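You operate a simulated robot arm through the tools that you are given. There is no shell and no other tool. Be economical: measure what you need, move in short steps, check, and stop when the job is done.

Carry out the task below with a simulated robot arm. There is one attempt and no reset: what you move stays moved.

JOB
Count the mouses on the far granite, then put as many of the banded cylinders from the far granite on the far bench. Put the vee block on the far granite away on the front granite. Put two of the memory sticks from the desk top on the white report on the top of the grey box. Take the steel cylinder on the front granite and put it away on the top of the grey bench. Press the cal key three times. The order is free. Set down upright: steel cylinder.

Only the result counts: the job must be done as asked and must still hold three seconds after the hand-in. Knocking over, shifting, dropping, spilling or breaking anything else fails it.

ROBOT AND FRAMES
A 6-joint arm with a two-finger gripper on a trunk, on a base that drives. Base frame: it is fixed to the floor where the robot stands at the start and does not move with it; the origin is under the middle of the robot, x ahead of it, y to its left, z up; the surface under the hand at the start is at about z = 0.71. Units: m, rad, N and s.
With the tool pointing down near the work surface it reaches from about 0.32 to 0.84 m from the robot's upright axis, wherever it stands. Its first joint turns from -2.897 to 2.897 rad. Places, roughly: banded cylinder [0.5, 0.25, 0.75]; cal key [3.9, -4.5, 0.9]; far bench [-0.7, -1.6, 0.8]; front granite [4.9, -2.9, 0.7]; memory stick [5.75, -1.25, 1.25]; mouse (7x11x3 cm) [0.6, 0.6, 0.7]; report [5, -1.25, 0.75]; steel cylinder (3x3x6 cm) [6, -3.1, 0.7]; top of the grey bench [8.1, -2.4, 0.8]; vee block (3x4x7 cm) [1.7, 0.6, 0.7]. Payload 2.45 kg.
Tool frame: the origin (TCP) lies between the finger pads and is the grasp point; the fingertips stand 0.02 m ahead of it; z points along the fingers, y is the line along which they close. The gripper opens to 0.14 m. The gripper's body begins 0.168 m behind the TCP.
Orientation is that of the tool frame in the base frame, as a unit quaternion [w, x, y, z]. With the fingers straight down and closing along the base's y, the tool's x points along the base's -x, its y along +y and its z along -z.

CONTROLS
- The arm moves only by the tool move_arm. Its argument "deltas" is a list of rows, each an object (a shift or turn left out is 0, a gripper value left out holds the last) with "hand": the gripper command, from -1 (fully open) to 1 (shut), values between in proportion; "linear": the shift along the tool's x, y, z in units of 500 mm (1.0 is 500 mm), a list of three; "dr": the turn, a rotation vector about the tool's x, y, z in units of 60 degrees (1.0 is 60 degrees), a list of three. In form: [{"hand": hand, "linear": [x, y, z], "dr": [rx, ry, rz]}, ...]. A call has 1 to 12 rows; each row is the pose to reach, as a shift and turn from the pose commanded when the call began, along the tool's axes at that moment. A call with a number of a shift or a turn outside -1 to 1 is refused whole. A row lasts 0.2 s, in which the tool goes at most 0.05 m and 0.15 rad; a call with a longer step from one row to the next is refused whole, and so is a gripper value outside its range. A pose out of reach is approached as far as the arm can. The call stops where the force on the tool passes 40 N (or 10 N more than at its start, if that is more) or the arm is blocked; 0.2 s more then pass. The fingers move at their own pace (about 0.045 m/s each) and stop on an object; they squeeze with about 27 N. The grip force told is the motor's: it shows also when the fingers shut on nothing. Time passes only in rows, and 0.2 s behind the last, so rows that repeat a pose let the fingers close. It gives the time, the measured TCP pose, the force on the tool (base axes), the opening and the grip force at its end, in the units of the frame above (readings bear some noise), with the torque about the TCP (base axes, N m) and any sound that the robot's microphone picked up.
- Cameras (640 x 400 px; columns grow to the right, rows downward): "scene" is now at [0.0232, 0.0869, 1.8225]; the picture's right is [-0.97, -0.23, 0.00], its down [-0.22, 0.91, -0.36] and it looks along [0.08, -0.35, -0.93] (base axes); focal length 214 px, centre (320, 200). "wrist" rides on the gripper at [0.078, 0.011, -0.209] in the tool frame; the picture's right is [-0.14, 0.99, 0.00], its down [-0.92, -0.13, -0.37] and it looks along [-0.37, -0.05, 0.93] (tool axes); focal length 280 px, centre (320, 200). There is no depth. A picture from a camera that has moved, and an enlarged one, comes with that camera's place and axes in the base frame and with its lens.
- camera(camera): a new picture of that camera. The clock stands still meanwhile.
- slide_trunk(by): slides the trunk up (or, below 0, down) by that many m; the arm and the scene camera ride with it, the base frame stays. It gives what a move gives, with no picture.
- base_move(legs): drives the robot by 1 to 6 legs, each [ahead, left, turn to the left] in m, m and rad, along the robot's own axes; the way and the turn of a leg run together, so that a leg with both is an arc; at most 1.5 m and 3.142 rad a leg. The arm and the cameras ride along, it lands a little off, and it stops where it bumps. It gives what a move gives.
- head_to(pan, tilt): turns the head with the scene camera to pan (to the left, within 2.496 rad either way) and tilt (down, from -0.506 to 1.204), counted from straight ahead of the robot. It gives what a move gives.
- close_up(camera, box): a new picture of the part [left, top, right, bottom] of that camera's present view, enlarged. The clock stands still meanwhile.
- close_job(): hands the job in; it is judged then, once.

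Go step by step. Nothing tells you exact positions but the pictures and the camera data: compare them with the known pose of the tool, close in by small moves and look again before you grip or let go. The budget is 196 turns and 182 pictures, counting those below and the enlarged ones. Unless the task says otherwise, let go and move clear before handing in, and close with one line.

The tools are called as name(argument=value, ...) on one line, values as JSON. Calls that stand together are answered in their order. move_arm: Moves the arm, as the interface text tells. Its arguments: {"type":"object","properties":{"deltas":{"type":"array"}},"required":["deltas"]} The other tools are called the same way: slide_trunk (by) slides the trunk up or down; base_move (legs) drives the base; head_to (pan, tilt) turns the head that bears the scene camera; camera (camera) takes a picture; close_up (camera, box) takes an enlarged picture of a part of a camera's view; close_job () hands the job in.

At the start:

```text
clock: 0.0
eef_pos: [0.4811, -0.1037, 0.9401]
ee_rot: [0.0, 0.0, 1.0, 0.001]
contact_force: [-0.5, -0.2, -0.2]
torque: [-0.03, 0.05, 0.01]
opening: 0.1399
grasp_force: 0.0
trunk travel left (down, up): [-0.1, 0.13]
robot x, y, heading: [0.0004, -0.0019, -0.001]
head pan, tilt: [-1.337, 1.201]
```

scene: 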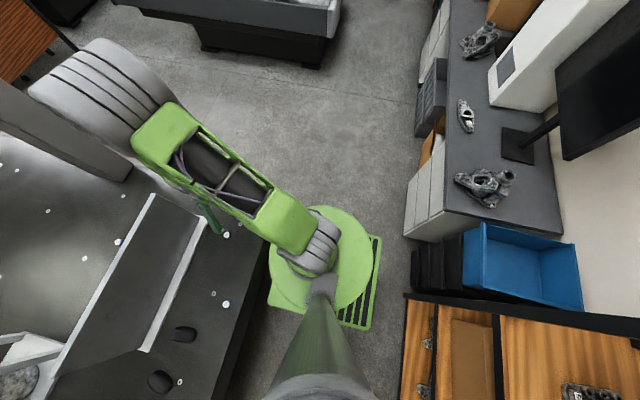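
wrist: 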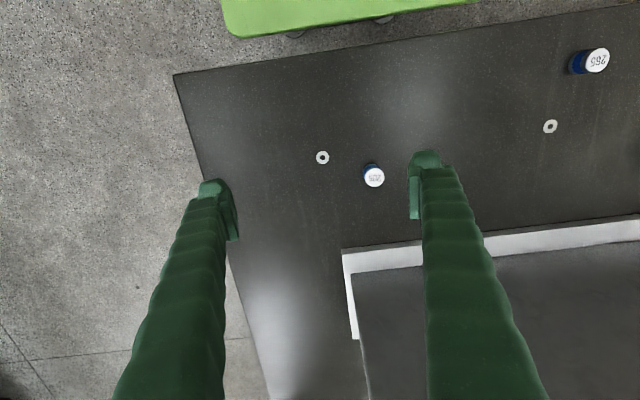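

I see a dark granite table in front of the robot with small blue/white cylinders near its near edge. I'll look around with the head first.

head_to(pan=0.4, tilt=0.8)

camera(camera="scene")

```text
clock: 1.8
eef_pos: [0.4833, -0.1033, 0.9388]
ee_rot: [0.001, 0.0, 1.0, 0.0]
contact_force: [-0.1, -0.3, 0.2]
torque: [0.02, 0.01, -0.01]
opening: 0.1399
grasp_force: 0.1
trunk travel left (down, up): [-0.1, 0.13]
robot x, y, heading: [-0.002, 0.0011, 0.0]
head pan, tilt: [0.4, 0.799]
```

```text
179 pictures are left
camera scene: at [0.0845, 0.1726, 1.8502], right [0.39, -0.92, 0.0], down [-0.66, -0.28, -0.7], along [0.64, 0.27, -0.72], focal length 214 px, centre (320, 200)
```

scene: 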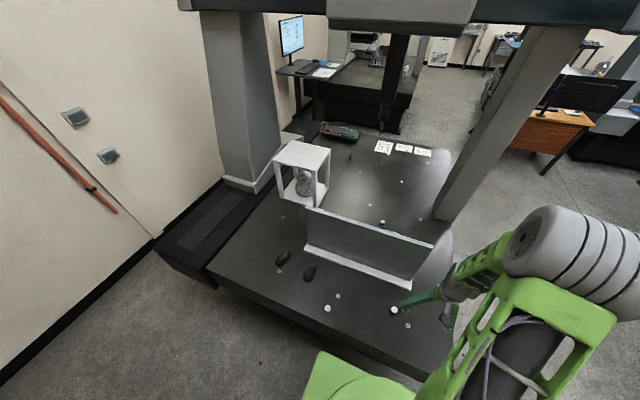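

The far granite is a CMM table with two dark mouse-like things in front of a screen, and more things behind it. I'll enlarge to count.

close_up(camera="scene", box=[240, 110, 460, 250])

close_up(camera="scene", box=[200, 220, 460, 380])

close_up(camera="scene", box=[270, 0, 640, 160])

```text
2.86 times, centred on (350, 180) of scene
camera zoom: at [0.0845, 0.1726, 1.8502], right [0.39, -0.92, 0.0], down [-0.66, -0.28, -0.7], along [0.64, 0.27, -0.72], focal length 613 px, centre (234, 257)
```

zoom: 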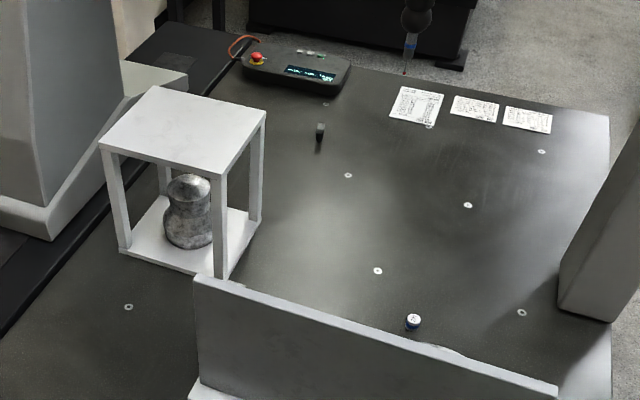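

```text
2.46 times, centred on (330, 300) of scene
camera zoom: at [0.0845, 0.1726, 1.8502], right [0.39, -0.92, 0.0], down [-0.66, -0.28, -0.7], along [0.64, 0.27, -0.72], focal length 528 px, centre (295, -46)
```

zoom: 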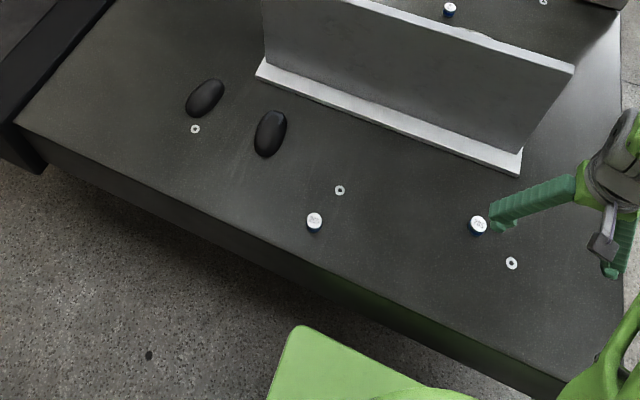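

```text
1.73 times, centred on (455, 80) of scene
camera zoom: at [0.0845, 0.1726, 1.8502], right [0.39, -0.92, 0.0], down [-0.66, -0.28, -0.7], along [0.64, 0.27, -0.72], focal length 371 px, centre (86, 408)
```

zoom: 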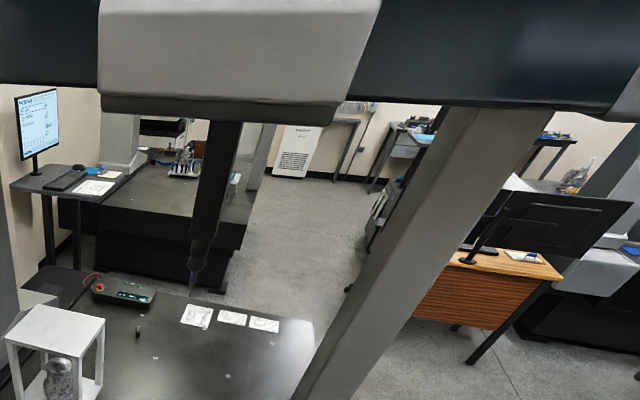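

Two mice are seen so far; the space behind the screen plate needs a check later. Now I'll look at the far bench and the rest to the right.

head_to(pan=-1.9, tilt=0.7)

camera(camera="scene")

head_to(pan=-0.6, tilt=0.3)

camera(camera="scene")

```text
clock: 3.9
eef_pos: [0.4815, -0.1029, 0.9385]
ee_rot: [0.0, 0.0, 1.0, -0.001]
contact_force: [0.3, -0.2, -0.1]
torque: [-0.02, -0.02, -0.02]
opening: 0.1402
grasp_force: 0.0
trunk travel left (down, up): [-0.1, 0.13]
robot x, y, heading: [0.0033, 0.0043, 0.002]
head pan, tilt: [-1.901, 0.7]
```

```text
175 pictures are left
camera scene: at [-0.0173, 0.0609, 1.8585], right [-0.95, 0.32, 0.0], down [0.21, 0.61, -0.76], along [-0.25, -0.72, -0.64], focal length 214 px, centre (320, 200)
```

scene: 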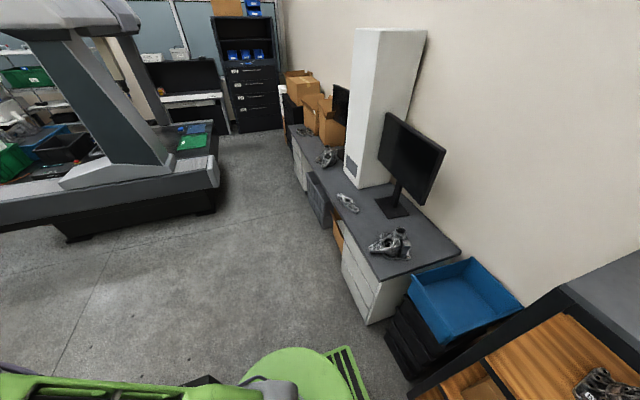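

```text
clock: 5.4
eef_pos: [0.482, -0.1045, 0.9403]
ee_rot: [0.0, 0.0, 1.0, 0.0]
contact_force: [0.0, -0.4, 0.3]
torque: [-0.02, 0.04, 0.02]
opening: 0.1397
grasp_force: 0.0
trunk travel left (down, up): [-0.1, 0.13]
robot x, y, heading: [-0.0035, 0.0017, 0.002]
head pan, tilt: [-0.6, 0.3]
```

```text
174 pictures are left
camera scene: at [0.0872, 0.0885, 1.8945], right [-0.57, -0.82, 0.0], down [-0.24, 0.17, -0.96], along [0.79, -0.54, -0.3], focal length 214 px, centre (320, 200)
```

scene: 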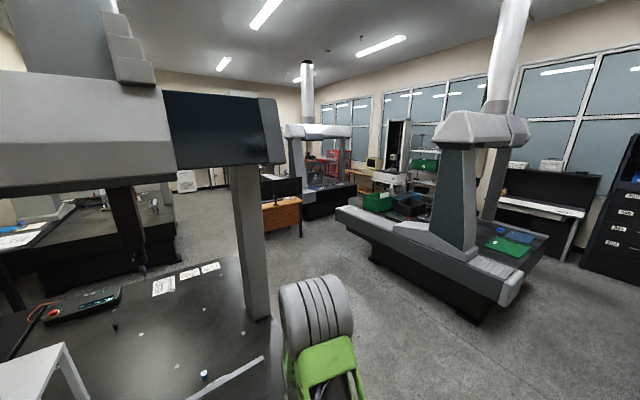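

I take cylinder A to be at about (0.54, -0.03) and B at about (0.415, 0.268), tops near z 0.74. I'll go above A and look again.

move_arm(deltas=[{"linear": [-0.058, 0.073, 0]}, {"linear": [-0.116, 0.146, 0]}, {"linear": [-0.116, 0.146, 0.08]}, {"linear": [-0.116, 0.146, 0.16]}, {"linear": [-0.116, 0.146, 0.2]}])

camera(camera="wrist")

```text
clock: 6.6
eef_pos: [0.5411, -0.0311, 0.8392]
ee_rot: [0.0, -0.001, 1.0, 0.0]
contact_force: [-0.8, 0.1, 0.4]
torque: [-0.01, 0.01, 0.0]
opening: 0.14
grasp_force: 0.0
trunk travel left (down, up): [-0.1, 0.13]
robot x, y, heading: [0.0011, 0.0008, 0.005]
head pan, tilt: [-0.6, 0.3]
```

```text
173 pictures are left
camera wrist: at [0.4633, -0.0193, 1.0489], right [0.14, 0.99, 0.0], down [0.92, -0.13, 0.37], along [0.36, -0.05, -0.93], focal length 280 px, centre (320, 200)
```

wrist: 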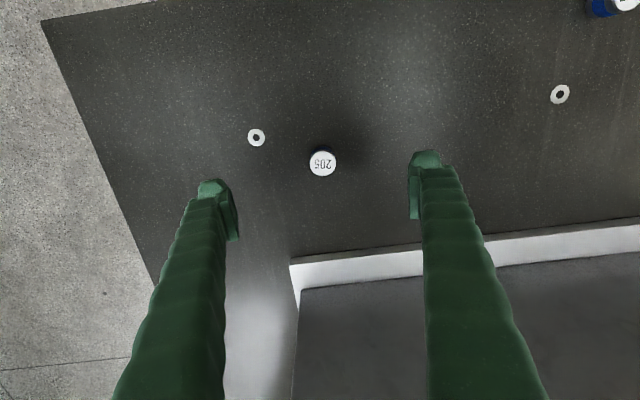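

Cylinder A is at about (0.540, -0.027). I'll descend over it and close.

move_arm(deltas=[{"hand": -0.3, "linear": [0, 0.008, 0.07]}, {"hand": -0.3, "linear": [0, 0.008, 0.14]}, {"hand": -0.3, "linear": [0, 0.008, 0.202]}, {"hand": -0.3, "linear": [0, 0.008, 0.202]}])

camera(camera="wrist")

```text
clock: 7.6
eef_pos: [0.5404, -0.0258, 0.7384]
ee_rot: [0.0, 0.001, 1.0, -0.001]
contact_force: [0.1, -0.5, 0.4]
torque: [0.0, -0.01, 0.0]
opening: 0.0908
grasp_force: 0.1
trunk travel left (down, up): [-0.1, 0.13]
robot x, y, heading: [-0.0008, 0.0002, 0.003]
head pan, tilt: [-0.6, 0.3]
```

```text
172 pictures are left
camera wrist: at [0.4636, -0.0147, 0.9484], right [0.14, 0.99, 0.0], down [0.92, -0.13, 0.37], along [0.37, -0.05, -0.93], focal length 280 px, centre (320, 200)
```

wrist: 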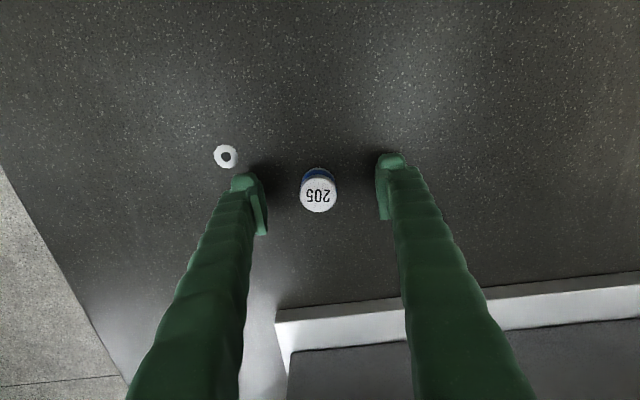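

Well centred; closing and lifting.

move_arm(deltas=[{"hand": 1}, {"hand": 1}, {"hand": 1}, {"hand": 1}, {"hand": 1}, {"hand": 1}, {"hand": 1, "linear": [0, 0, -0.06]}, {"hand": 1, "linear": [0, 0, -0.15]}, {"hand": 1, "linear": [0, 0, -0.24]}, {"hand": 1, "linear": [0, 0, -0.32]}, {"hand": 1, "linear": [0, 0, -0.4]}])

camera(camera="wrist")

```text
clock: 10.0
eef_pos: [0.5397, -0.0257, 0.9385]
ee_rot: [0.001, 0.0, 1.0, 0.0]
contact_force: [0.1, 0.4, -1.8]
torque: [0.02, -0.04, 0.01]
opening: 0.0285
grasp_force: 27.3
trunk travel left (down, up): [-0.1, 0.13]
robot x, y, heading: [0.0007, -0.002, 0.005]
head pan, tilt: [-0.6, 0.3]
```

```text
171 pictures are left
camera wrist: at [0.4619, -0.0148, 1.1488], right [0.14, 0.99, 0.0], down [0.92, -0.13, 0.37], along [0.36, -0.05, -0.93], focal length 280 px, centre (320, 200)
```

wrist: 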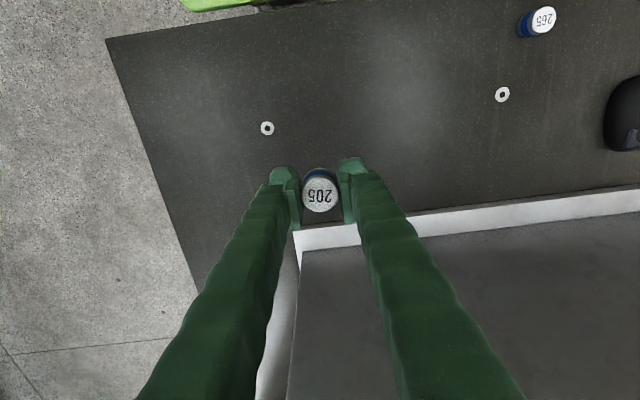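

Cylinder A is held (0.0285 m across). I'll raise it and drive right toward the far bench, then turn to face it.

move_arm(deltas=[{"hand": 1, "linear": [0.06, 0, -0.08]}, {"hand": 1, "linear": [0.1, 0, -0.16]}, {"hand": 1, "linear": [0.1, 0, -0.24]}])

base_move(legs=[[0, -0.8, 0], [0, 0, -1.5708]])

head_to(pan=-0.9, tilt=0.9)

camera(camera="scene")

```text
clock: 10.8
eef_pos: [0.4889, -0.0275, 1.0579]
ee_rot: [-0.001, 0.001, 1.0, 0.0]
contact_force: [0.7, 0.7, -1.5]
torque: [0.0, -0.02, 0.02]
opening: 0.0285
grasp_force: 26.6
trunk travel left (down, up): [-0.1, 0.13]
robot x, y, heading: [-0.0021, 0.0, 0.002]
head pan, tilt: [-0.6, 0.3]
```

```text
clock: 22.0
eef_pos: [-0.0291, -1.2866, 1.0579]
ee_rot: [0.0, 0.708, 0.706, 0.0]
contact_force: [-0.3, 0.7, -2.2]
torque: [-0.01, 0.01, 0.03]
opening: 0.0285
grasp_force: 27.0
trunk travel left (down, up): [-0.1, 0.13]
robot x, y, heading: [-0.0017, -0.7942, -1.575]
head pan, tilt: [-0.6, 0.3]
```

```text
clock: 23.0
eef_pos: [-0.0284, -1.2864, 1.0566]
ee_rot: [0.0, 0.708, 0.706, 0.0]
contact_force: [0.6, 0.8, -2.4]
torque: [0.0, 0.02, -0.03]
opening: 0.0285
grasp_force: 26.9
trunk travel left (down, up): [-0.1, 0.13]
robot x, y, heading: [0.0002, -0.7954, -1.574]
head pan, tilt: [-0.901, 0.901]
```

```text
170 pictures are left
camera scene: at [0.0809, -0.8525, 1.8423], right [-0.62, 0.79, 0.0], down [0.61, 0.48, -0.62], along [-0.49, -0.39, -0.78], focal length 214 px, centre (320, 200)
```

scene: 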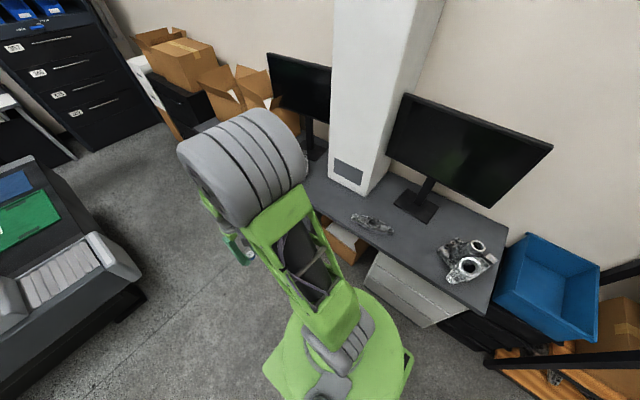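

The bench has a clear spot about (-0.61, -0.80) between the two castings. I'll turn to face it.

base_move(legs=[[0, 0, -1.5676]])

move_arm(deltas=[{"hand": 1, "linear": [-0.08, 0, 0]}, {"hand": 1, "linear": [-0.16, 0, 0]}, {"hand": 1, "linear": [-0.22, 0, 0.08]}, {"hand": 1, "linear": [-0.22, 0, 0.16]}])

camera(camera="wrist")

head_to(pan=0.3, tilt=0.9)

camera(camera="scene")

```text
clock: 27.2
eef_pos: [-0.4898, -0.7733, 1.0591]
ee_rot: [0.0, 1.0, 0.004, 0.0]
contact_force: [0.0, 0.4, -2.2]
torque: [-0.02, -0.03, -0.01]
opening: 0.0287
grasp_force: 27.2
trunk travel left (down, up): [-0.1, 0.13]
robot x, y, heading: [-0.0002, -0.7967, -3.131]
head pan, tilt: [-0.901, 0.901]
```

```text
clock: 28.2
eef_pos: [-0.6006, -0.7759, 0.9778]
ee_rot: [0.0, 1.0, 0.005, 0.0]
contact_force: [-0.6, -0.3, -2.9]
torque: [0.03, -0.03, -0.01]
opening: 0.0288
grasp_force: 26.8
trunk travel left (down, up): [-0.1, 0.13]
robot x, y, heading: [-0.0013, -0.7948, -3.134]
head pan, tilt: [-0.901, 0.901]
```

```text
169 pictures are left
camera wrist: at [-0.5224, -0.7845, 1.1874], right [-0.13, -0.99, 0.0], down [-0.92, 0.12, 0.37], along [-0.37, 0.05, -0.93], focal length 280 px, centre (320, 200)
```

wrist: 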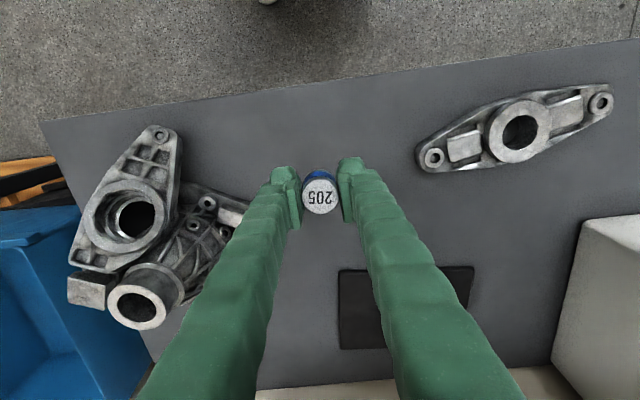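

```text
clock: 29.6
eef_pos: [-0.6017, -0.7754, 0.9789]
ee_rot: [0.0, 1.0, 0.005, 0.0]
contact_force: [-0.1, 0.8, -1.5]
torque: [0.03, 0.01, 0.01]
opening: 0.0284
grasp_force: 27.4
trunk travel left (down, up): [-0.1, 0.13]
robot x, y, heading: [-0.0001, -0.794, -3.134]
head pan, tilt: [0.3, 0.901]
```

```text
168 pictures are left
camera scene: at [-0.0806, -0.9583, 1.8423], right [-0.3, 0.95, 0.0], down [0.75, 0.24, -0.62], along [-0.59, -0.19, -0.78], focal length 214 px, centre (320, 200)
```

scene: 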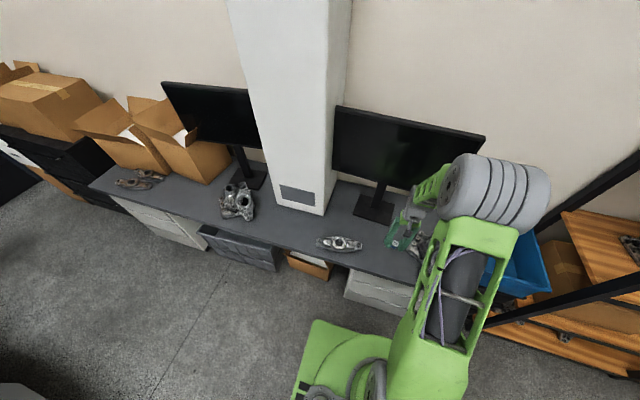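

I'll shift slightly away from the casting and descend close to the bench top, then check.

move_arm(deltas=[{"hand": 1, "linear": [0, 0.08, 0.06]}, {"hand": 1, "linear": [0, 0.08, 0.14]}, {"hand": 1, "linear": [0, 0.08, 0.21]}])

camera(camera="wrist")

```text
clock: 30.4
eef_pos: [-0.6017, -0.8129, 0.8724]
ee_rot: [0.0, 1.0, 0.005, 0.0]
contact_force: [0.2, 0.7, -1.6]
torque: [0.01, -0.03, -0.01]
opening: 0.0287
grasp_force: 27.0
trunk travel left (down, up): [-0.1, 0.13]
robot x, y, heading: [-0.0004, -0.7942, -3.133]
head pan, tilt: [0.3, 0.901]
```

```text
167 pictures are left
camera wrist: at [-0.5216, -0.8241, 1.082], right [-0.13, -0.99, 0.0], down [-0.92, 0.12, 0.37], along [-0.37, 0.05, -0.93], focal length 280 px, centre (320, 200)
```

wrist: 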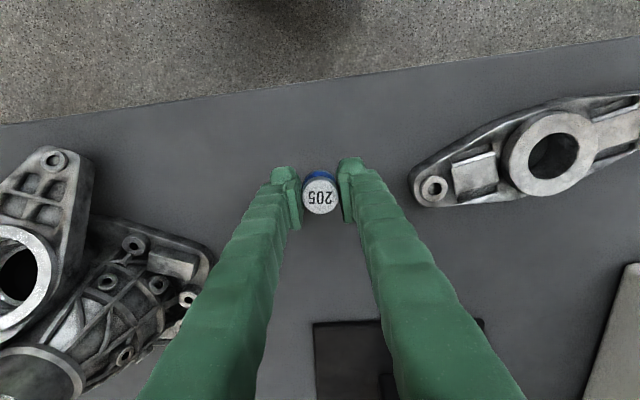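

Clear on both sides. Descending slowly till it touches.

move_arm(deltas=[{"hand": 1, "linear": [0, 0, 0.02]}, {"hand": 1, "linear": [0, 0, 0.04]}, {"hand": 1, "linear": [0, 0, 0.06]}, {"hand": 1, "linear": [0, 0, 0.066]}, {"hand": 1, "linear": [0, 0, 0.072]}, {"hand": 1, "linear": [0, 0, 0.078]}, {"hand": 1, "linear": [0, 0, 0.084]}, {"hand": 1, "linear": [0, 0, 0.09]}, {"hand": 1, "linear": [0, 0, 0.096]}])

```text
clock: 32.4
eef_pos: [-0.5993, -0.8159, 0.828]
ee_rot: [0.0, 1.0, 0.005, -0.002]
contact_force: [2.8, -0.2, 23.3]
torque: [-0.01, 0.01, -0.03]
opening: 0.0287
grasp_force: 27.0
trunk travel left (down, up): [-0.1, 0.13]
robot x, y, heading: [0.0021, -0.7921, -3.136]
head pan, tilt: [0.3, 0.901]
```

Touching the bench (z 0.80). Letting go and rising.

move_arm(deltas=[{"hand": 0.3, "linear": [0, 0, -0.002]}, {"hand": 0.3, "linear": [0, 0, -0.002]}, {"hand": 0.3, "linear": [0, 0, -0.002]}, {"hand": 0.3, "linear": [0, 0, -0.06]}, {"hand": 0.3, "linear": [0, 0, -0.14]}, {"hand": 0.3, "linear": [0, 0, -0.22]}, {"hand": 0.3, "linear": [0.04, 0, -0.3]}, {"hand": 0.3, "linear": [0.1, 0, -0.38]}, {"hand": 0.3, "linear": [0.2, 0, -0.38]}])

camera(camera="wrist")

```text
clock: 34.4
eef_pos: [-0.4999, -0.8123, 1.0158]
ee_rot: [0.0, 1.0, 0.005, 0.0]
contact_force: [0.3, 0.5, 0.2]
torque: [-0.01, 0.06, 0.03]
opening: 0.0491
grasp_force: 0.1
trunk travel left (down, up): [-0.1, 0.13]
robot x, y, heading: [0.0014, -0.7987, -3.13]
head pan, tilt: [0.3, 0.901]
```

```text
166 pictures are left
camera wrist: at [-0.4203, -0.8229, 1.2255], right [-0.13, -0.99, 0.0], down [-0.92, 0.12, 0.37], along [-0.37, 0.05, -0.93], focal length 280 px, centre (320, 200)
```

wrist: 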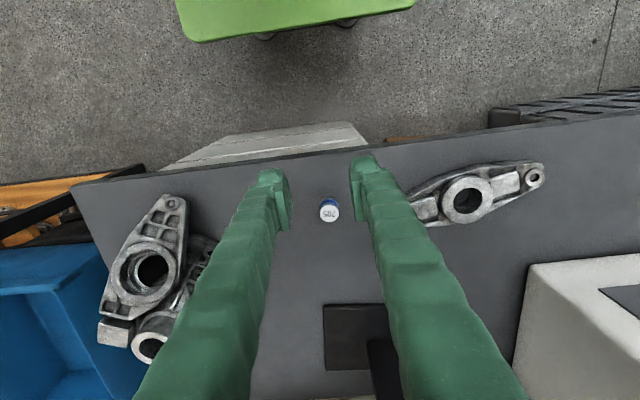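

Cylinder A stands on the far bench. Going back for cylinder B.

base_move(legs=[[0, 0, 1.566], [0, 0, 1.566], [0, 1.05, 0]])

camera(camera="wrist")

```text
clock: 51.5
eef_pos: [0.5124, 0.2582, 1.0154]
ee_rot: [0.001, 0.005, 1.0, 0.001]
contact_force: [0.3, -0.3, 0.2]
torque: [0.0, 0.01, -0.01]
opening: 0.0487
grasp_force: 0.1
trunk travel left (down, up): [-0.1, 0.13]
robot x, y, heading: [0.0109, 0.2489, -0.012]
head pan, tilt: [0.3, 0.901]
```

```text
165 pictures are left
camera wrist: at [0.4359, 0.2698, 1.2248], right [0.15, 0.99, 0.0], down [0.92, -0.14, 0.37], along [0.36, -0.05, -0.93], focal length 280 px, centre (320, 200)
```

wrist: 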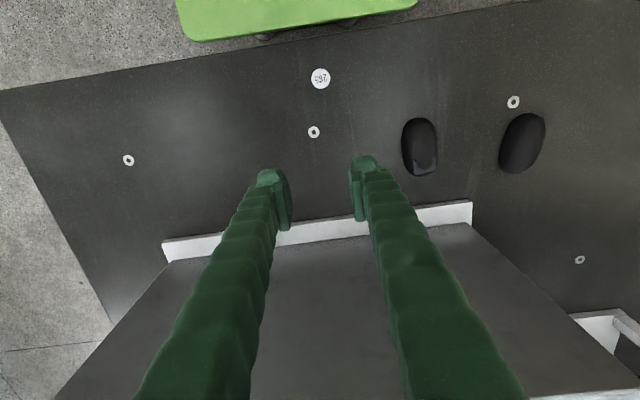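

B is at about (0.418, 0.275). Moving over it.

move_arm(deltas=[{"hand": -0.3, "linear": [0.09, 0.036, 0]}, {"hand": -0.3, "linear": [0.188, 0.036, 0.02]}, {"hand": -0.3, "linear": [0.188, 0.036, 0.11]}, {"hand": -0.3, "linear": [0.188, 0.036, 0.2]}, {"hand": -0.3, "linear": [0.188, 0.036, 0.29]}, {"hand": -0.3, "linear": [0.188, 0.036, 0.36]}])

camera(camera="wrist")

```text
clock: 52.9
eef_pos: [0.4193, 0.2774, 0.8348]
ee_rot: [0.0, 0.004, 1.0, 0.0]
contact_force: [-0.1, 0.7, 0.2]
torque: [-0.01, 0.03, 0.0]
opening: 0.091
grasp_force: 0.1
trunk travel left (down, up): [-0.1, 0.13]
robot x, y, heading: [0.0131, 0.2479, -0.006]
head pan, tilt: [0.3, 0.901]
```

```text
164 pictures are left
camera wrist: at [0.3421, 0.2894, 1.0448], right [0.15, 0.99, 0.0], down [0.92, -0.14, 0.37], along [0.36, -0.05, -0.93], focal length 280 px, centre (320, 200)
```

wrist: 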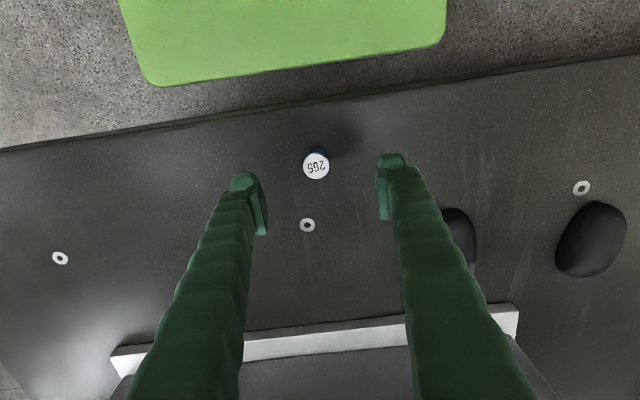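

Centred; descending and gripping.

move_arm(deltas=[{"hand": -0.3, "linear": [0.006, -0.004, 0.08]}, {"hand": -0.3, "linear": [0.006, -0.004, 0.16]}, {"hand": -0.3, "linear": [0.006, -0.004, 0.194]}, {"hand": 1, "linear": [0.006, -0.004, 0.194]}, {"hand": 1, "linear": [0.006, -0.004, 0.194]}, {"hand": 1, "linear": [0.006, -0.004, 0.194]}, {"hand": 1, "linear": [0.006, -0.004, 0.194]}, {"hand": 1, "linear": [0.006, -0.004, 0.194]}, {"hand": 1, "linear": [0.006, -0.004, 0.194]}, {"hand": 1, "linear": [0.006, -0.004, 0.12]}, {"hand": 1, "linear": [0.006, -0.004, 0.03]}, {"hand": 1, "linear": [0.006, -0.004, -0.06]}])

move_arm(deltas=[{"hand": 1, "linear": [0, 0, -0.09]}, {"hand": 1, "linear": [0, 0, -0.18]}, {"hand": 1, "linear": [0, 0, -0.27]}, {"hand": 1, "linear": [-0.05, 0, -0.33]}, {"hand": 1, "linear": [-0.12, 0, -0.38]}])

camera(camera="wrist")

head_to(pan=0.0, tilt=0.6)

slide_trunk(by=0.13)

camera(camera="scene")

```text
clock: 55.5
eef_pos: [0.413, 0.2742, 0.8654]
ee_rot: [0.001, 0.004, 1.0, 0.0]
contact_force: [-0.2, 0.0, -1.8]
torque: [0.01, 0.0, -0.03]
opening: 0.0284
grasp_force: 27.3
trunk travel left (down, up): [-0.1, 0.13]
robot x, y, heading: [0.0116, 0.2497, -0.01]
head pan, tilt: [0.3, 0.901]
```

```text
clock: 56.7
eef_pos: [0.4772, 0.2743, 1.0545]
ee_rot: [-0.001, 0.005, 1.0, 0.0]
contact_force: [0.0, -0.1, -0.3]
torque: [0.0, 0.07, 0.04]
opening: 0.0286
grasp_force: 26.7
trunk travel left (down, up): [-0.1, 0.13]
robot x, y, heading: [0.0109, 0.2495, -0.014]
head pan, tilt: [0.3, 0.901]
```

```text
163 pictures are left
camera wrist: at [0.3999, 0.2865, 1.2643], right [0.15, 0.99, 0.0], down [0.92, -0.14, 0.37], along [0.36, -0.05, -0.93], focal length 280 px, centre (320, 200)
```

wrist: 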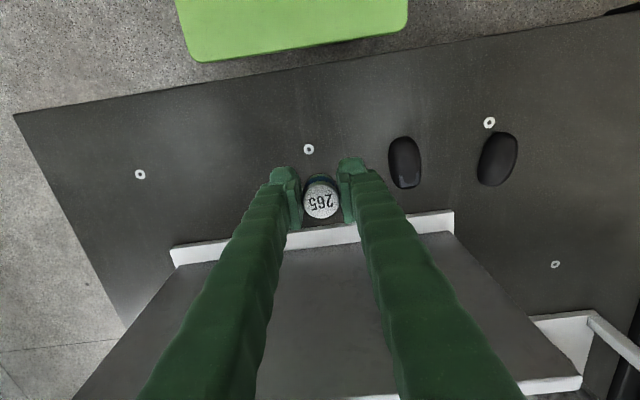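

```text
clock: 57.5
eef_pos: [0.4761, 0.274, 1.0541]
ee_rot: [0.0, 0.005, 1.0, 0.0]
contact_force: [-0.5, 0.7, -2.3]
torque: [-0.01, 0.01, -0.03]
opening: 0.0287
grasp_force: 26.7
trunk travel left (down, up): [-0.1, 0.13]
robot x, y, heading: [0.0123, 0.2514, -0.008]
head pan, tilt: [0.0, 0.6]
```

```text
clock: 59.0
eef_pos: [0.4754, 0.2748, 1.1841]
ee_rot: [0.0, 0.005, 1.0, -0.001]
contact_force: [0.3, 0.6, -0.7]
torque: [0.0, 0.03, 0.0]
opening: 0.0286
grasp_force: 26.8
trunk travel left (down, up): [-0.23, 0.0]
robot x, y, heading: [0.013, 0.2496, -0.01]
head pan, tilt: [0.0, 0.6]
```

```text
162 pictures are left
camera scene: at [0.1121, 0.3904, 1.9969], right [-0.01, -1.0, 0.0], down [-0.57, 0.01, -0.82], along [0.82, -0.01, -0.57], focal length 214 px, centre (320, 200)
```

scene: 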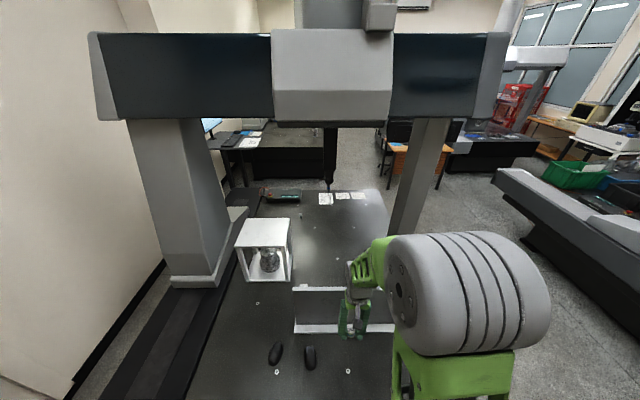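

B is held. To see behind the plate, I'll reach the wrist camera out over it, well above its top.

move_arm(deltas=[{"hand": 1, "linear": [-0.09, 0, 0]}, {"hand": 1, "linear": [-0.18, 0, 0]}, {"hand": 1, "linear": [-0.27, 0, 0]}, {"hand": 1, "linear": [-0.36, 0, 0]}, {"hand": 1, "linear": [-0.45, 0, 0]}, {"hand": 1, "linear": [-0.52, 0, 0]}])

camera(camera="wrist")

```text
clock: 60.4
eef_pos: [0.7383, 0.271, 1.1848]
ee_rot: [-0.001, 0.005, 1.0, 0.0]
contact_force: [-0.6, -0.4, -1.0]
torque: [-0.03, 0.04, 0.01]
opening: 0.029
grasp_force: 27.1
trunk travel left (down, up): [-0.23, 0.0]
robot x, y, heading: [0.0114, 0.2512, -0.011]
head pan, tilt: [0.0, 0.6]
```

```text
161 pictures are left
camera wrist: at [0.661, 0.2828, 1.3939], right [0.15, 0.99, 0.0], down [0.92, -0.14, 0.37], along [0.36, -0.05, -0.93], focal length 280 px, centre (320, 200)
```

wrist: 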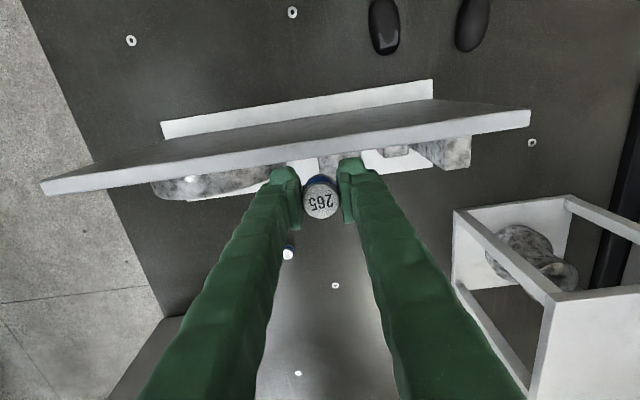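

close_up(camera="wrist", box=[130, 80, 560, 340])

```text
1.49 times, centred on (345, 210) of wrist
camera zoom: at [0.661, 0.2828, 1.3939], right [0.15, 0.99, 0.0], down [0.92, -0.14, 0.37], along [0.36, -0.05, -0.93], focal length 417 px, centre (283, 185)
```

zoom: 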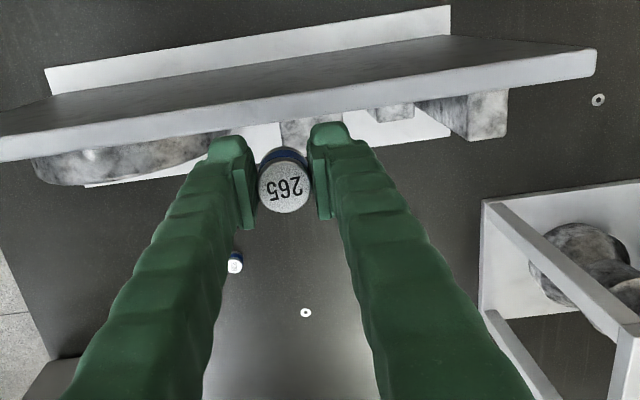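

No third mouse seen so far, the back will be checked later. I'll retract and take B to the bench, next to A.

move_arm(deltas=[{"hand": 1, "linear": [0.09, 0, 0]}, {"hand": 1, "linear": [0.18, 0, 0]}, {"hand": 1, "linear": [0.27, 0, 0]}, {"hand": 1, "linear": [0.36, 0, 0]}, {"hand": 1, "linear": [0.45, 0, 0]}, {"hand": 1, "linear": [0.5, 0, 0]}])

slide_trunk(by=-0.13)

base_move(legs=[[0, -1.05, 0], [0, 0, -1.5656], [0, 0, -1.5656]])

camera(camera="wrist")

```text
clock: 61.8
eef_pos: [0.486, 0.2738, 1.185]
ee_rot: [0.0, 0.006, 1.0, 0.0]
contact_force: [-0.9, -0.8, -1.1]
torque: [-0.02, 0.01, -0.01]
opening: 0.0288
grasp_force: 28.0
trunk travel left (down, up): [-0.23, 0.0]
robot x, y, heading: [0.0094, 0.2475, -0.013]
head pan, tilt: [0.0, 0.6]
```

```text
clock: 63.4
eef_pos: [0.4858, 0.273, 1.0548]
ee_rot: [0.0, 0.005, 1.0, -0.001]
contact_force: [-0.4, 0.1, -2.1]
torque: [-0.01, -0.03, -0.03]
opening: 0.0289
grasp_force: 26.3
trunk travel left (down, up): [-0.1, 0.13]
robot x, y, heading: [0.0087, 0.2484, -0.011]
head pan, tilt: [0.0, 0.6]
```

```text
clock: 80.6
eef_pos: [-0.4787, -0.8213, 1.0556]
ee_rot: [0.0, 1.0, -0.008, 0.0]
contact_force: [-0.3, 0.3, -1.1]
torque: [-0.01, -0.03, -0.06]
opening: 0.0282
grasp_force: 27.5
trunk travel left (down, up): [-0.1, 0.13]
robot x, y, heading: [-0.0041, -0.7962, 3.124]
head pan, tilt: [0.0, 0.6]
```

```text
159 pictures are left
camera wrist: at [-0.3995, -0.8318, 1.2649], right [-0.15, -0.99, 0.0], down [-0.92, 0.14, 0.37], along [-0.36, 0.06, -0.93], focal length 280 px, centre (320, 200)
```

wrist: 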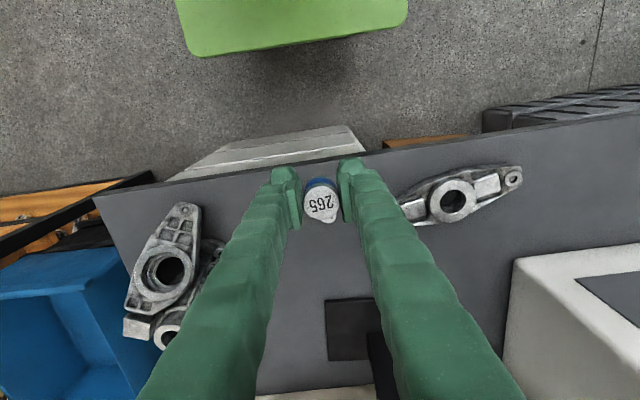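

A is hidden right under the held cylinder. I'll place B at about (-0.67, -0.79), farther in than A.

move_arm(deltas=[{"hand": 1, "linear": [-0.09, -0.06, 0]}, {"hand": 1, "linear": [-0.18, -0.06, 0]}, {"hand": 1, "linear": [-0.27, -0.06, 0]}, {"hand": 1, "linear": [-0.38, -0.06, 0]}, {"hand": 1, "linear": [-0.38, -0.06, 0.09]}, {"hand": 1, "linear": [-0.38, -0.06, 0.18]}, {"hand": 1, "linear": [-0.38, -0.06, 0.26]}])

camera(camera="wrist")

```text
refused: row 1 steps farther than a row can; nothing moved
```

```text
158 pictures are left
camera wrist: at [-0.3995, -0.8318, 1.2649], right [-0.15, -0.99, 0.0], down [-0.92, 0.14, 0.37], along [-0.36, 0.06, -0.93], focal length 280 px, centre (320, 200)
```

wrist: 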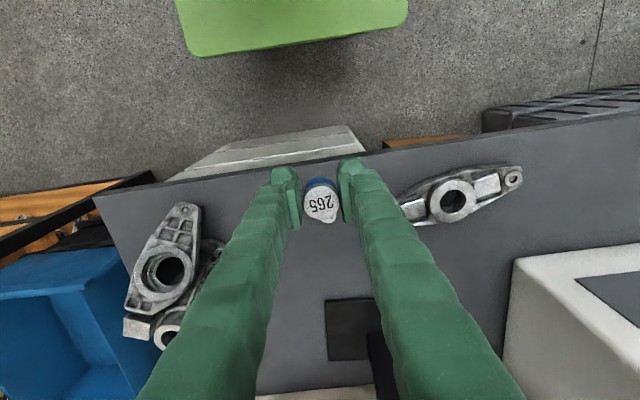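

Limit exceeded by the diagonal step; resending with smaller steps.

move_arm(deltas=[{"hand": 1, "linear": [-0.07, -0.06, 0]}, {"hand": 1, "linear": [-0.16, -0.06, 0]}, {"hand": 1, "linear": [-0.25, -0.06, 0]}, {"hand": 1, "linear": [-0.34, -0.06, 0]}, {"hand": 1, "linear": [-0.38, -0.06, 0.08]}, {"hand": 1, "linear": [-0.38, -0.06, 0.17]}, {"hand": 1, "linear": [-0.38, -0.06, 0.26]}])

camera(camera="wrist")

```text
clock: 82.2
eef_pos: [-0.669, -0.788, 0.9237]
ee_rot: [0.0, 1.0, -0.008, 0.0]
contact_force: [-0.5, -0.1, -1.9]
torque: [0.03, -0.03, 0.02]
opening: 0.0285
grasp_force: 27.2
trunk travel left (down, up): [-0.1, 0.13]
robot x, y, heading: [-0.0014, -0.8015, 3.123]
head pan, tilt: [0.0, 0.6]
```

```text
157 pictures are left
camera wrist: at [-0.5899, -0.7997, 1.1337], right [-0.15, -0.99, 0.0], down [-0.92, 0.14, 0.37], along [-0.36, 0.06, -0.93], focal length 280 px, centre (320, 200)
```

wrist: 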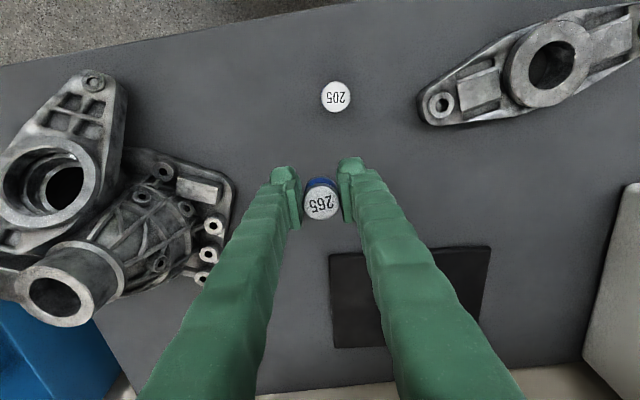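

Clear of A and the castings. Lowering to the bench.

move_arm(deltas=[{"hand": 1, "linear": [0, 0, 0.06]}, {"hand": 1, "linear": [0, 0, 0.12]}, {"hand": 1, "linear": [0, 0, 0.15]}, {"hand": 1, "linear": [0, 0, 0.165]}, {"hand": 1, "linear": [0, 0, 0.174]}, {"hand": 1, "linear": [0, 0, 0.18]}, {"hand": 1, "linear": [0, 0, 0.186]}, {"hand": 1, "linear": [0, 0, 0.192]}, {"hand": 1, "linear": [0, 0, 0.197]}])

```text
clock: 84.2
eef_pos: [-0.668, -0.7864, 0.8291]
ee_rot: [0.0, 1.0, -0.008, -0.001]
contact_force: [6.3, 1.6, 22.8]
torque: [0.03, -0.12, -0.02]
opening: 0.0287
grasp_force: 27.2
trunk travel left (down, up): [-0.1, 0.13]
robot x, y, heading: [-0.0022, -0.797, 3.126]
head pan, tilt: [0.0, 0.6]
```

move_arm(deltas=[{"hand": 0.3, "linear": [0, 0, -0.002]}, {"hand": 0.3, "linear": [0, 0, -0.002]}, {"hand": 0.3, "linear": [0, 0, -0.002]}, {"hand": 0.3, "linear": [0, 0, -0.06]}, {"hand": 0.3, "linear": [0, 0, -0.14]}, {"hand": 0.3, "linear": [0, 0, -0.22]}, {"hand": 0.3, "linear": [0, 0, -0.3]}, {"hand": 0.3, "linear": [0.05, 0, -0.36]}, {"hand": 0.3, "linear": [0.14, 0, -0.36]}, {"hand": 0.3, "linear": [0.23, 0, -0.36]}, {"hand": 0.3, "linear": [0.32, 0, -0.36]}])

camera(camera="wrist")

```text
clock: 86.6
eef_pos: [-0.5071, -0.7897, 1.0061]
ee_rot: [0.0, 1.0, -0.008, -0.001]
contact_force: [0.2, 1.0, 0.1]
torque: [-0.03, 0.02, 0.01]
opening: 0.049
grasp_force: 0.1
trunk travel left (down, up): [-0.1, 0.13]
robot x, y, heading: [-0.0047, -0.793, 3.129]
head pan, tilt: [0.0, 0.6]
```

```text
156 pictures are left
camera wrist: at [-0.4281, -0.8023, 1.2162], right [-0.15, -0.99, 0.0], down [-0.92, 0.14, 0.37], along [-0.37, 0.06, -0.93], focal length 280 px, centre (320, 200)
```

wrist: 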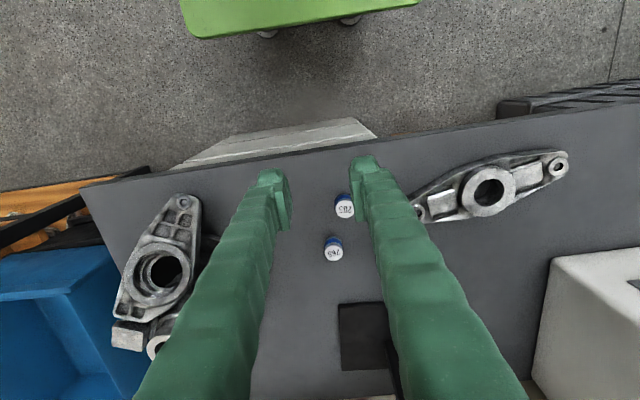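

Both cylinders stand on the far bench. Now I'll head down the aisle to the right of the far granite toward the vee block and look.

move_arm(deltas=[{"hand": 0.3, "linear": [0.08, 0, -0.04]}])

base_move(legs=[[0, 0, 1.575], [0, 0, 1.575], [1.2, 0, 0]])

head_to(pan=0.0, tilt=0.5)

camera(camera="scene")

head_to(pan=1.0, tilt=0.6)

camera(camera="scene")

```text
clock: 87.0
eef_pos: [-0.4655, -0.7919, 1.0263]
ee_rot: [0.0, 1.0, -0.007, 0.0]
contact_force: [1.1, -0.7, 0.4]
torque: [-0.02, 0.04, 0.0]
opening: 0.049
grasp_force: 0.1
trunk travel left (down, up): [-0.1, 0.13]
robot x, y, heading: [-0.0018, -0.7964, 3.13]
head pan, tilt: [0.0, 0.6]
```

```text
clock: 100.8
eef_pos: [1.6608, -0.7866, 1.0253]
ee_rot: [0.0, -0.003, 1.0, 0.001]
contact_force: [0.9, 0.0, 0.1]
torque: [0.02, -0.03, -0.03]
opening: 0.0489
grasp_force: 0.1
trunk travel left (down, up): [-0.1, 0.13]
robot x, y, heading: [1.1981, -0.7925, 0.003]
head pan, tilt: [0.0, 0.6]
```

```text
clock: 101.4
eef_pos: [1.6614, -0.7871, 1.0262]
ee_rot: [0.0, -0.003, 1.0, 0.0]
contact_force: [0.1, -0.3, 0.4]
torque: [0.01, -0.02, -0.02]
opening: 0.0488
grasp_force: 0.0
trunk travel left (down, up): [-0.1, 0.13]
robot x, y, heading: [1.1969, -0.7901, 0.009]
head pan, tilt: [0.0, 0.499]
```

```text
155 pictures are left
camera scene: at [1.2963, -0.6479, 1.8761], right [0.01, -1.0, 0.0], down [-0.48, 0.0, -0.88], along [0.88, 0.01, -0.48], focal length 214 px, centre (320, 200)
```

scene: 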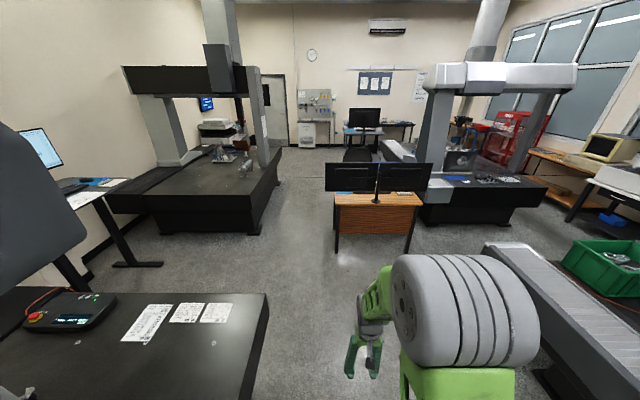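

```text
clock: 102.7
eef_pos: [1.6618, -0.7879, 1.0256]
ee_rot: [0.0, -0.003, 1.0, 0.0]
contact_force: [0.4, -0.2, 0.3]
torque: [0.0, -0.03, -0.03]
opening: 0.0491
grasp_force: 0.0
trunk travel left (down, up): [-0.1, 0.13]
robot x, y, heading: [1.1937, -0.7862, 0.005]
head pan, tilt: [1.0, 0.6]
```

```text
154 pictures are left
camera scene: at [1.2526, -0.5738, 1.8671], right [0.84, -0.54, 0.0], down [-0.3, -0.48, -0.83], along [0.44, 0.7, -0.56], focal length 214 px, centre (320, 200)
```

scene: 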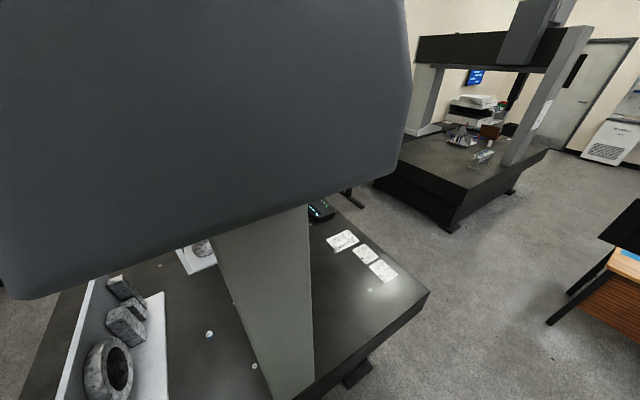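

I can see behind the plate now: blocks and a ring. Enlarging to check for mice.

close_up(camera="scene", box=[20, 200, 320, 400])

```text
2.00 times, centred on (170, 300) of scene
camera zoom: at [1.2526, -0.5738, 1.8671], right [0.84, -0.54, 0.0], down [-0.3, -0.48, -0.83], along [0.44, 0.7, -0.56], focal length 429 px, centre (620, 0)
```

zoom: 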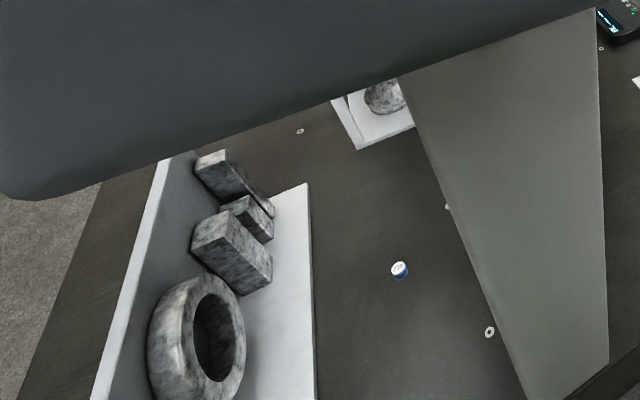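

Behind the plate there are only stone gauges and one more cylinder. Driving to the far end of this granite to reach the vee block.

base_move(legs=[[1.39, 0, 0], [0, 0, 1.57], [0, 0, 1.57], [0, -1.2, 0]])

head_to(pan=0.0, tilt=0.6)

camera(camera="scene")

camera(camera="wrist")

```text
clock: 127.6
eef_pos: [2.1274, 0.4219, 1.0257]
ee_rot: [0.0, 1.0, -0.002, 0.0]
contact_force: [-0.1, 0.8, -0.1]
torque: [-0.01, 0.0, -0.01]
opening: 0.0494
grasp_force: 0.1
trunk travel left (down, up): [-0.1, 0.13]
robot x, y, heading: [2.5888, 0.4181, 3.135]
head pan, tilt: [1.0, 0.6]
```

```text
clock: 128.9
eef_pos: [2.1269, 0.4216, 1.0254]
ee_rot: [0.0, 1.0, -0.002, 0.001]
contact_force: [-0.7, 0.5, -0.3]
torque: [-0.01, 0.0, 0.01]
opening: 0.0492
grasp_force: 0.1
trunk travel left (down, up): [-0.1, 0.13]
robot x, y, heading: [2.5922, 0.42, 3.137]
head pan, tilt: [0.0, 0.6]
```

```text
152 pictures are left
camera scene: at [2.4935, 0.2816, 1.8671], right [0.0, 1.0, 0.0], down [0.56, 0.0, -0.83], along [-0.83, 0.0, -0.56], focal length 214 px, centre (320, 200)
```

scene: 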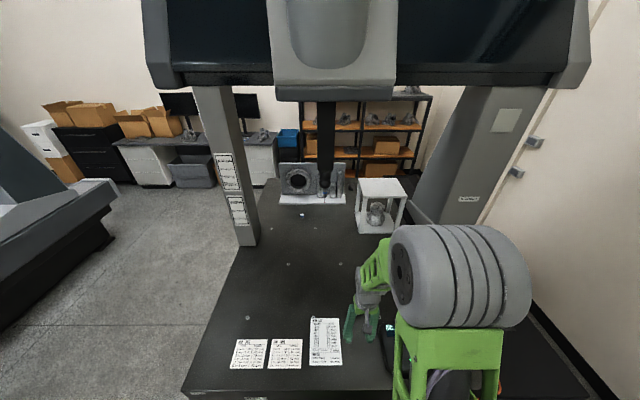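

```text
151 pictures are left
camera wrist: at [2.206, 0.4119, 1.2358], right [-0.14, -0.99, 0.0], down [-0.92, 0.13, 0.37], along [-0.36, 0.05, -0.93], focal length 280 px, centre (320, 200)
```

wrist: 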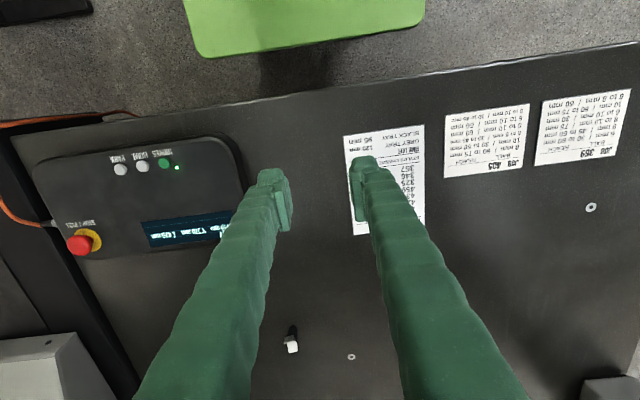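

The vee block appears near (1.68, 0.555), small. Enlarging it and the granite's left side.

close_up(camera="wrist", box=[240, 300, 360, 375])

close_up(camera="scene", box=[230, 150, 490, 312])

```text
5.33 times, centred on (300, 338) of wrist
camera zoom: at [2.206, 0.4119, 1.2358], right [-0.14, -0.99, 0.0], down [-0.92, 0.13, 0.37], along [-0.36, 0.05, -0.93], focal length 1495 px, centre (427, -533)
```

zoom: 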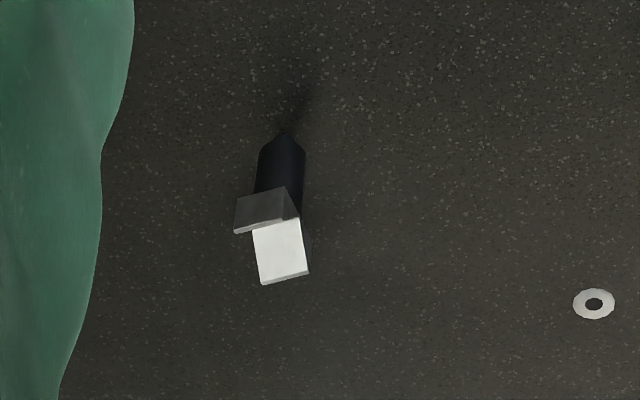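

```text
2.46 times, centred on (360, 231) of scene
camera zoom: at [2.4935, 0.2816, 1.8671], right [0.0, 1.0, 0.0], down [0.56, 0.0, -0.83], along [-0.83, 0.0, -0.56], focal length 528 px, centre (222, 124)
```

zoom: 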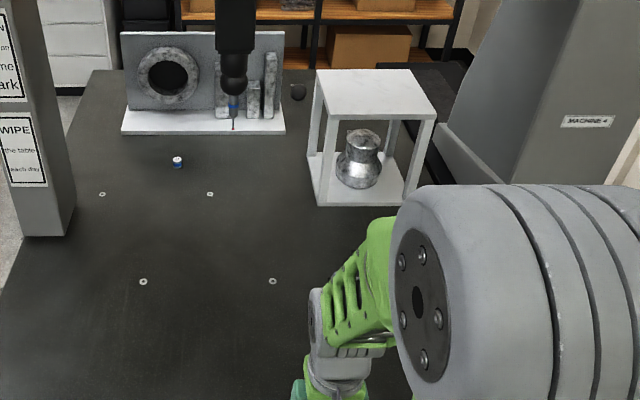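

The block stands small and upright-ish; I'll drive in a bit closer and put the wrist camera over it.

base_move(legs=[[0, -0.12, 0], [0.1, 0, 0]])

move_arm(deltas=[{"hand": -0.3, "linear": [-0.09, 0, 0]}, {"hand": -0.3, "linear": [-0.18, 0, 0]}, {"hand": -0.3, "linear": [-0.27, 0, 0]}, {"hand": -0.3, "linear": [-0.36, 0, 0]}, {"hand": -0.3, "linear": [-0.45, 0, 0]}])

camera(camera="wrist")

```text
clock: 131.4
eef_pos: [2.0398, 0.5408, 1.0262]
ee_rot: [-0.001, 1.0, 0.0, 0.0]
contact_force: [0.9, -0.5, -0.5]
torque: [0.05, 0.07, 0.02]
opening: 0.0492
grasp_force: 0.1
trunk travel left (down, up): [-0.1, 0.13]
robot x, y, heading: [2.5024, 0.5425, 3.142]
head pan, tilt: [0.0, 0.6]
stopped in leg 2: the robot was blocked; the commanded pose is now the measured one
```

```text
clock: 132.6
eef_pos: [1.8131, 0.5418, 1.0237]
ee_rot: [0.0, 1.0, 0.001, 0.0]
contact_force: [0.2, -0.3, -0.1]
torque: [0.01, -0.03, 0.0]
opening: 0.091
grasp_force: 0.0
trunk travel left (down, up): [-0.1, 0.13]
robot x, y, heading: [2.5061, 0.5401, 3.14]
head pan, tilt: [0.0, 0.6]
```

```text
148 pictures are left
camera wrist: at [1.8921, 0.5318, 1.2343], right [-0.14, -0.99, 0.0], down [-0.92, 0.13, 0.37], along [-0.36, 0.05, -0.93], focal length 280 px, centre (320, 200)
```

wrist: 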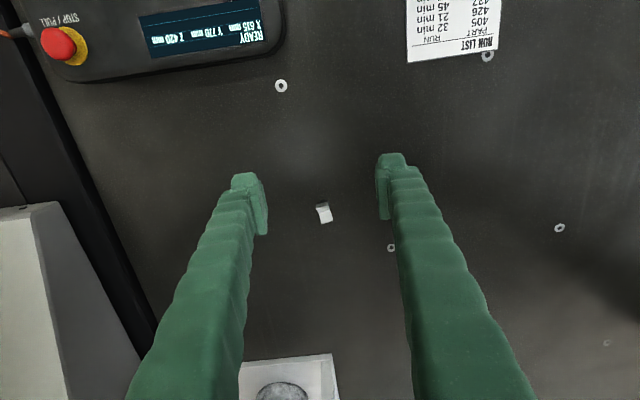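

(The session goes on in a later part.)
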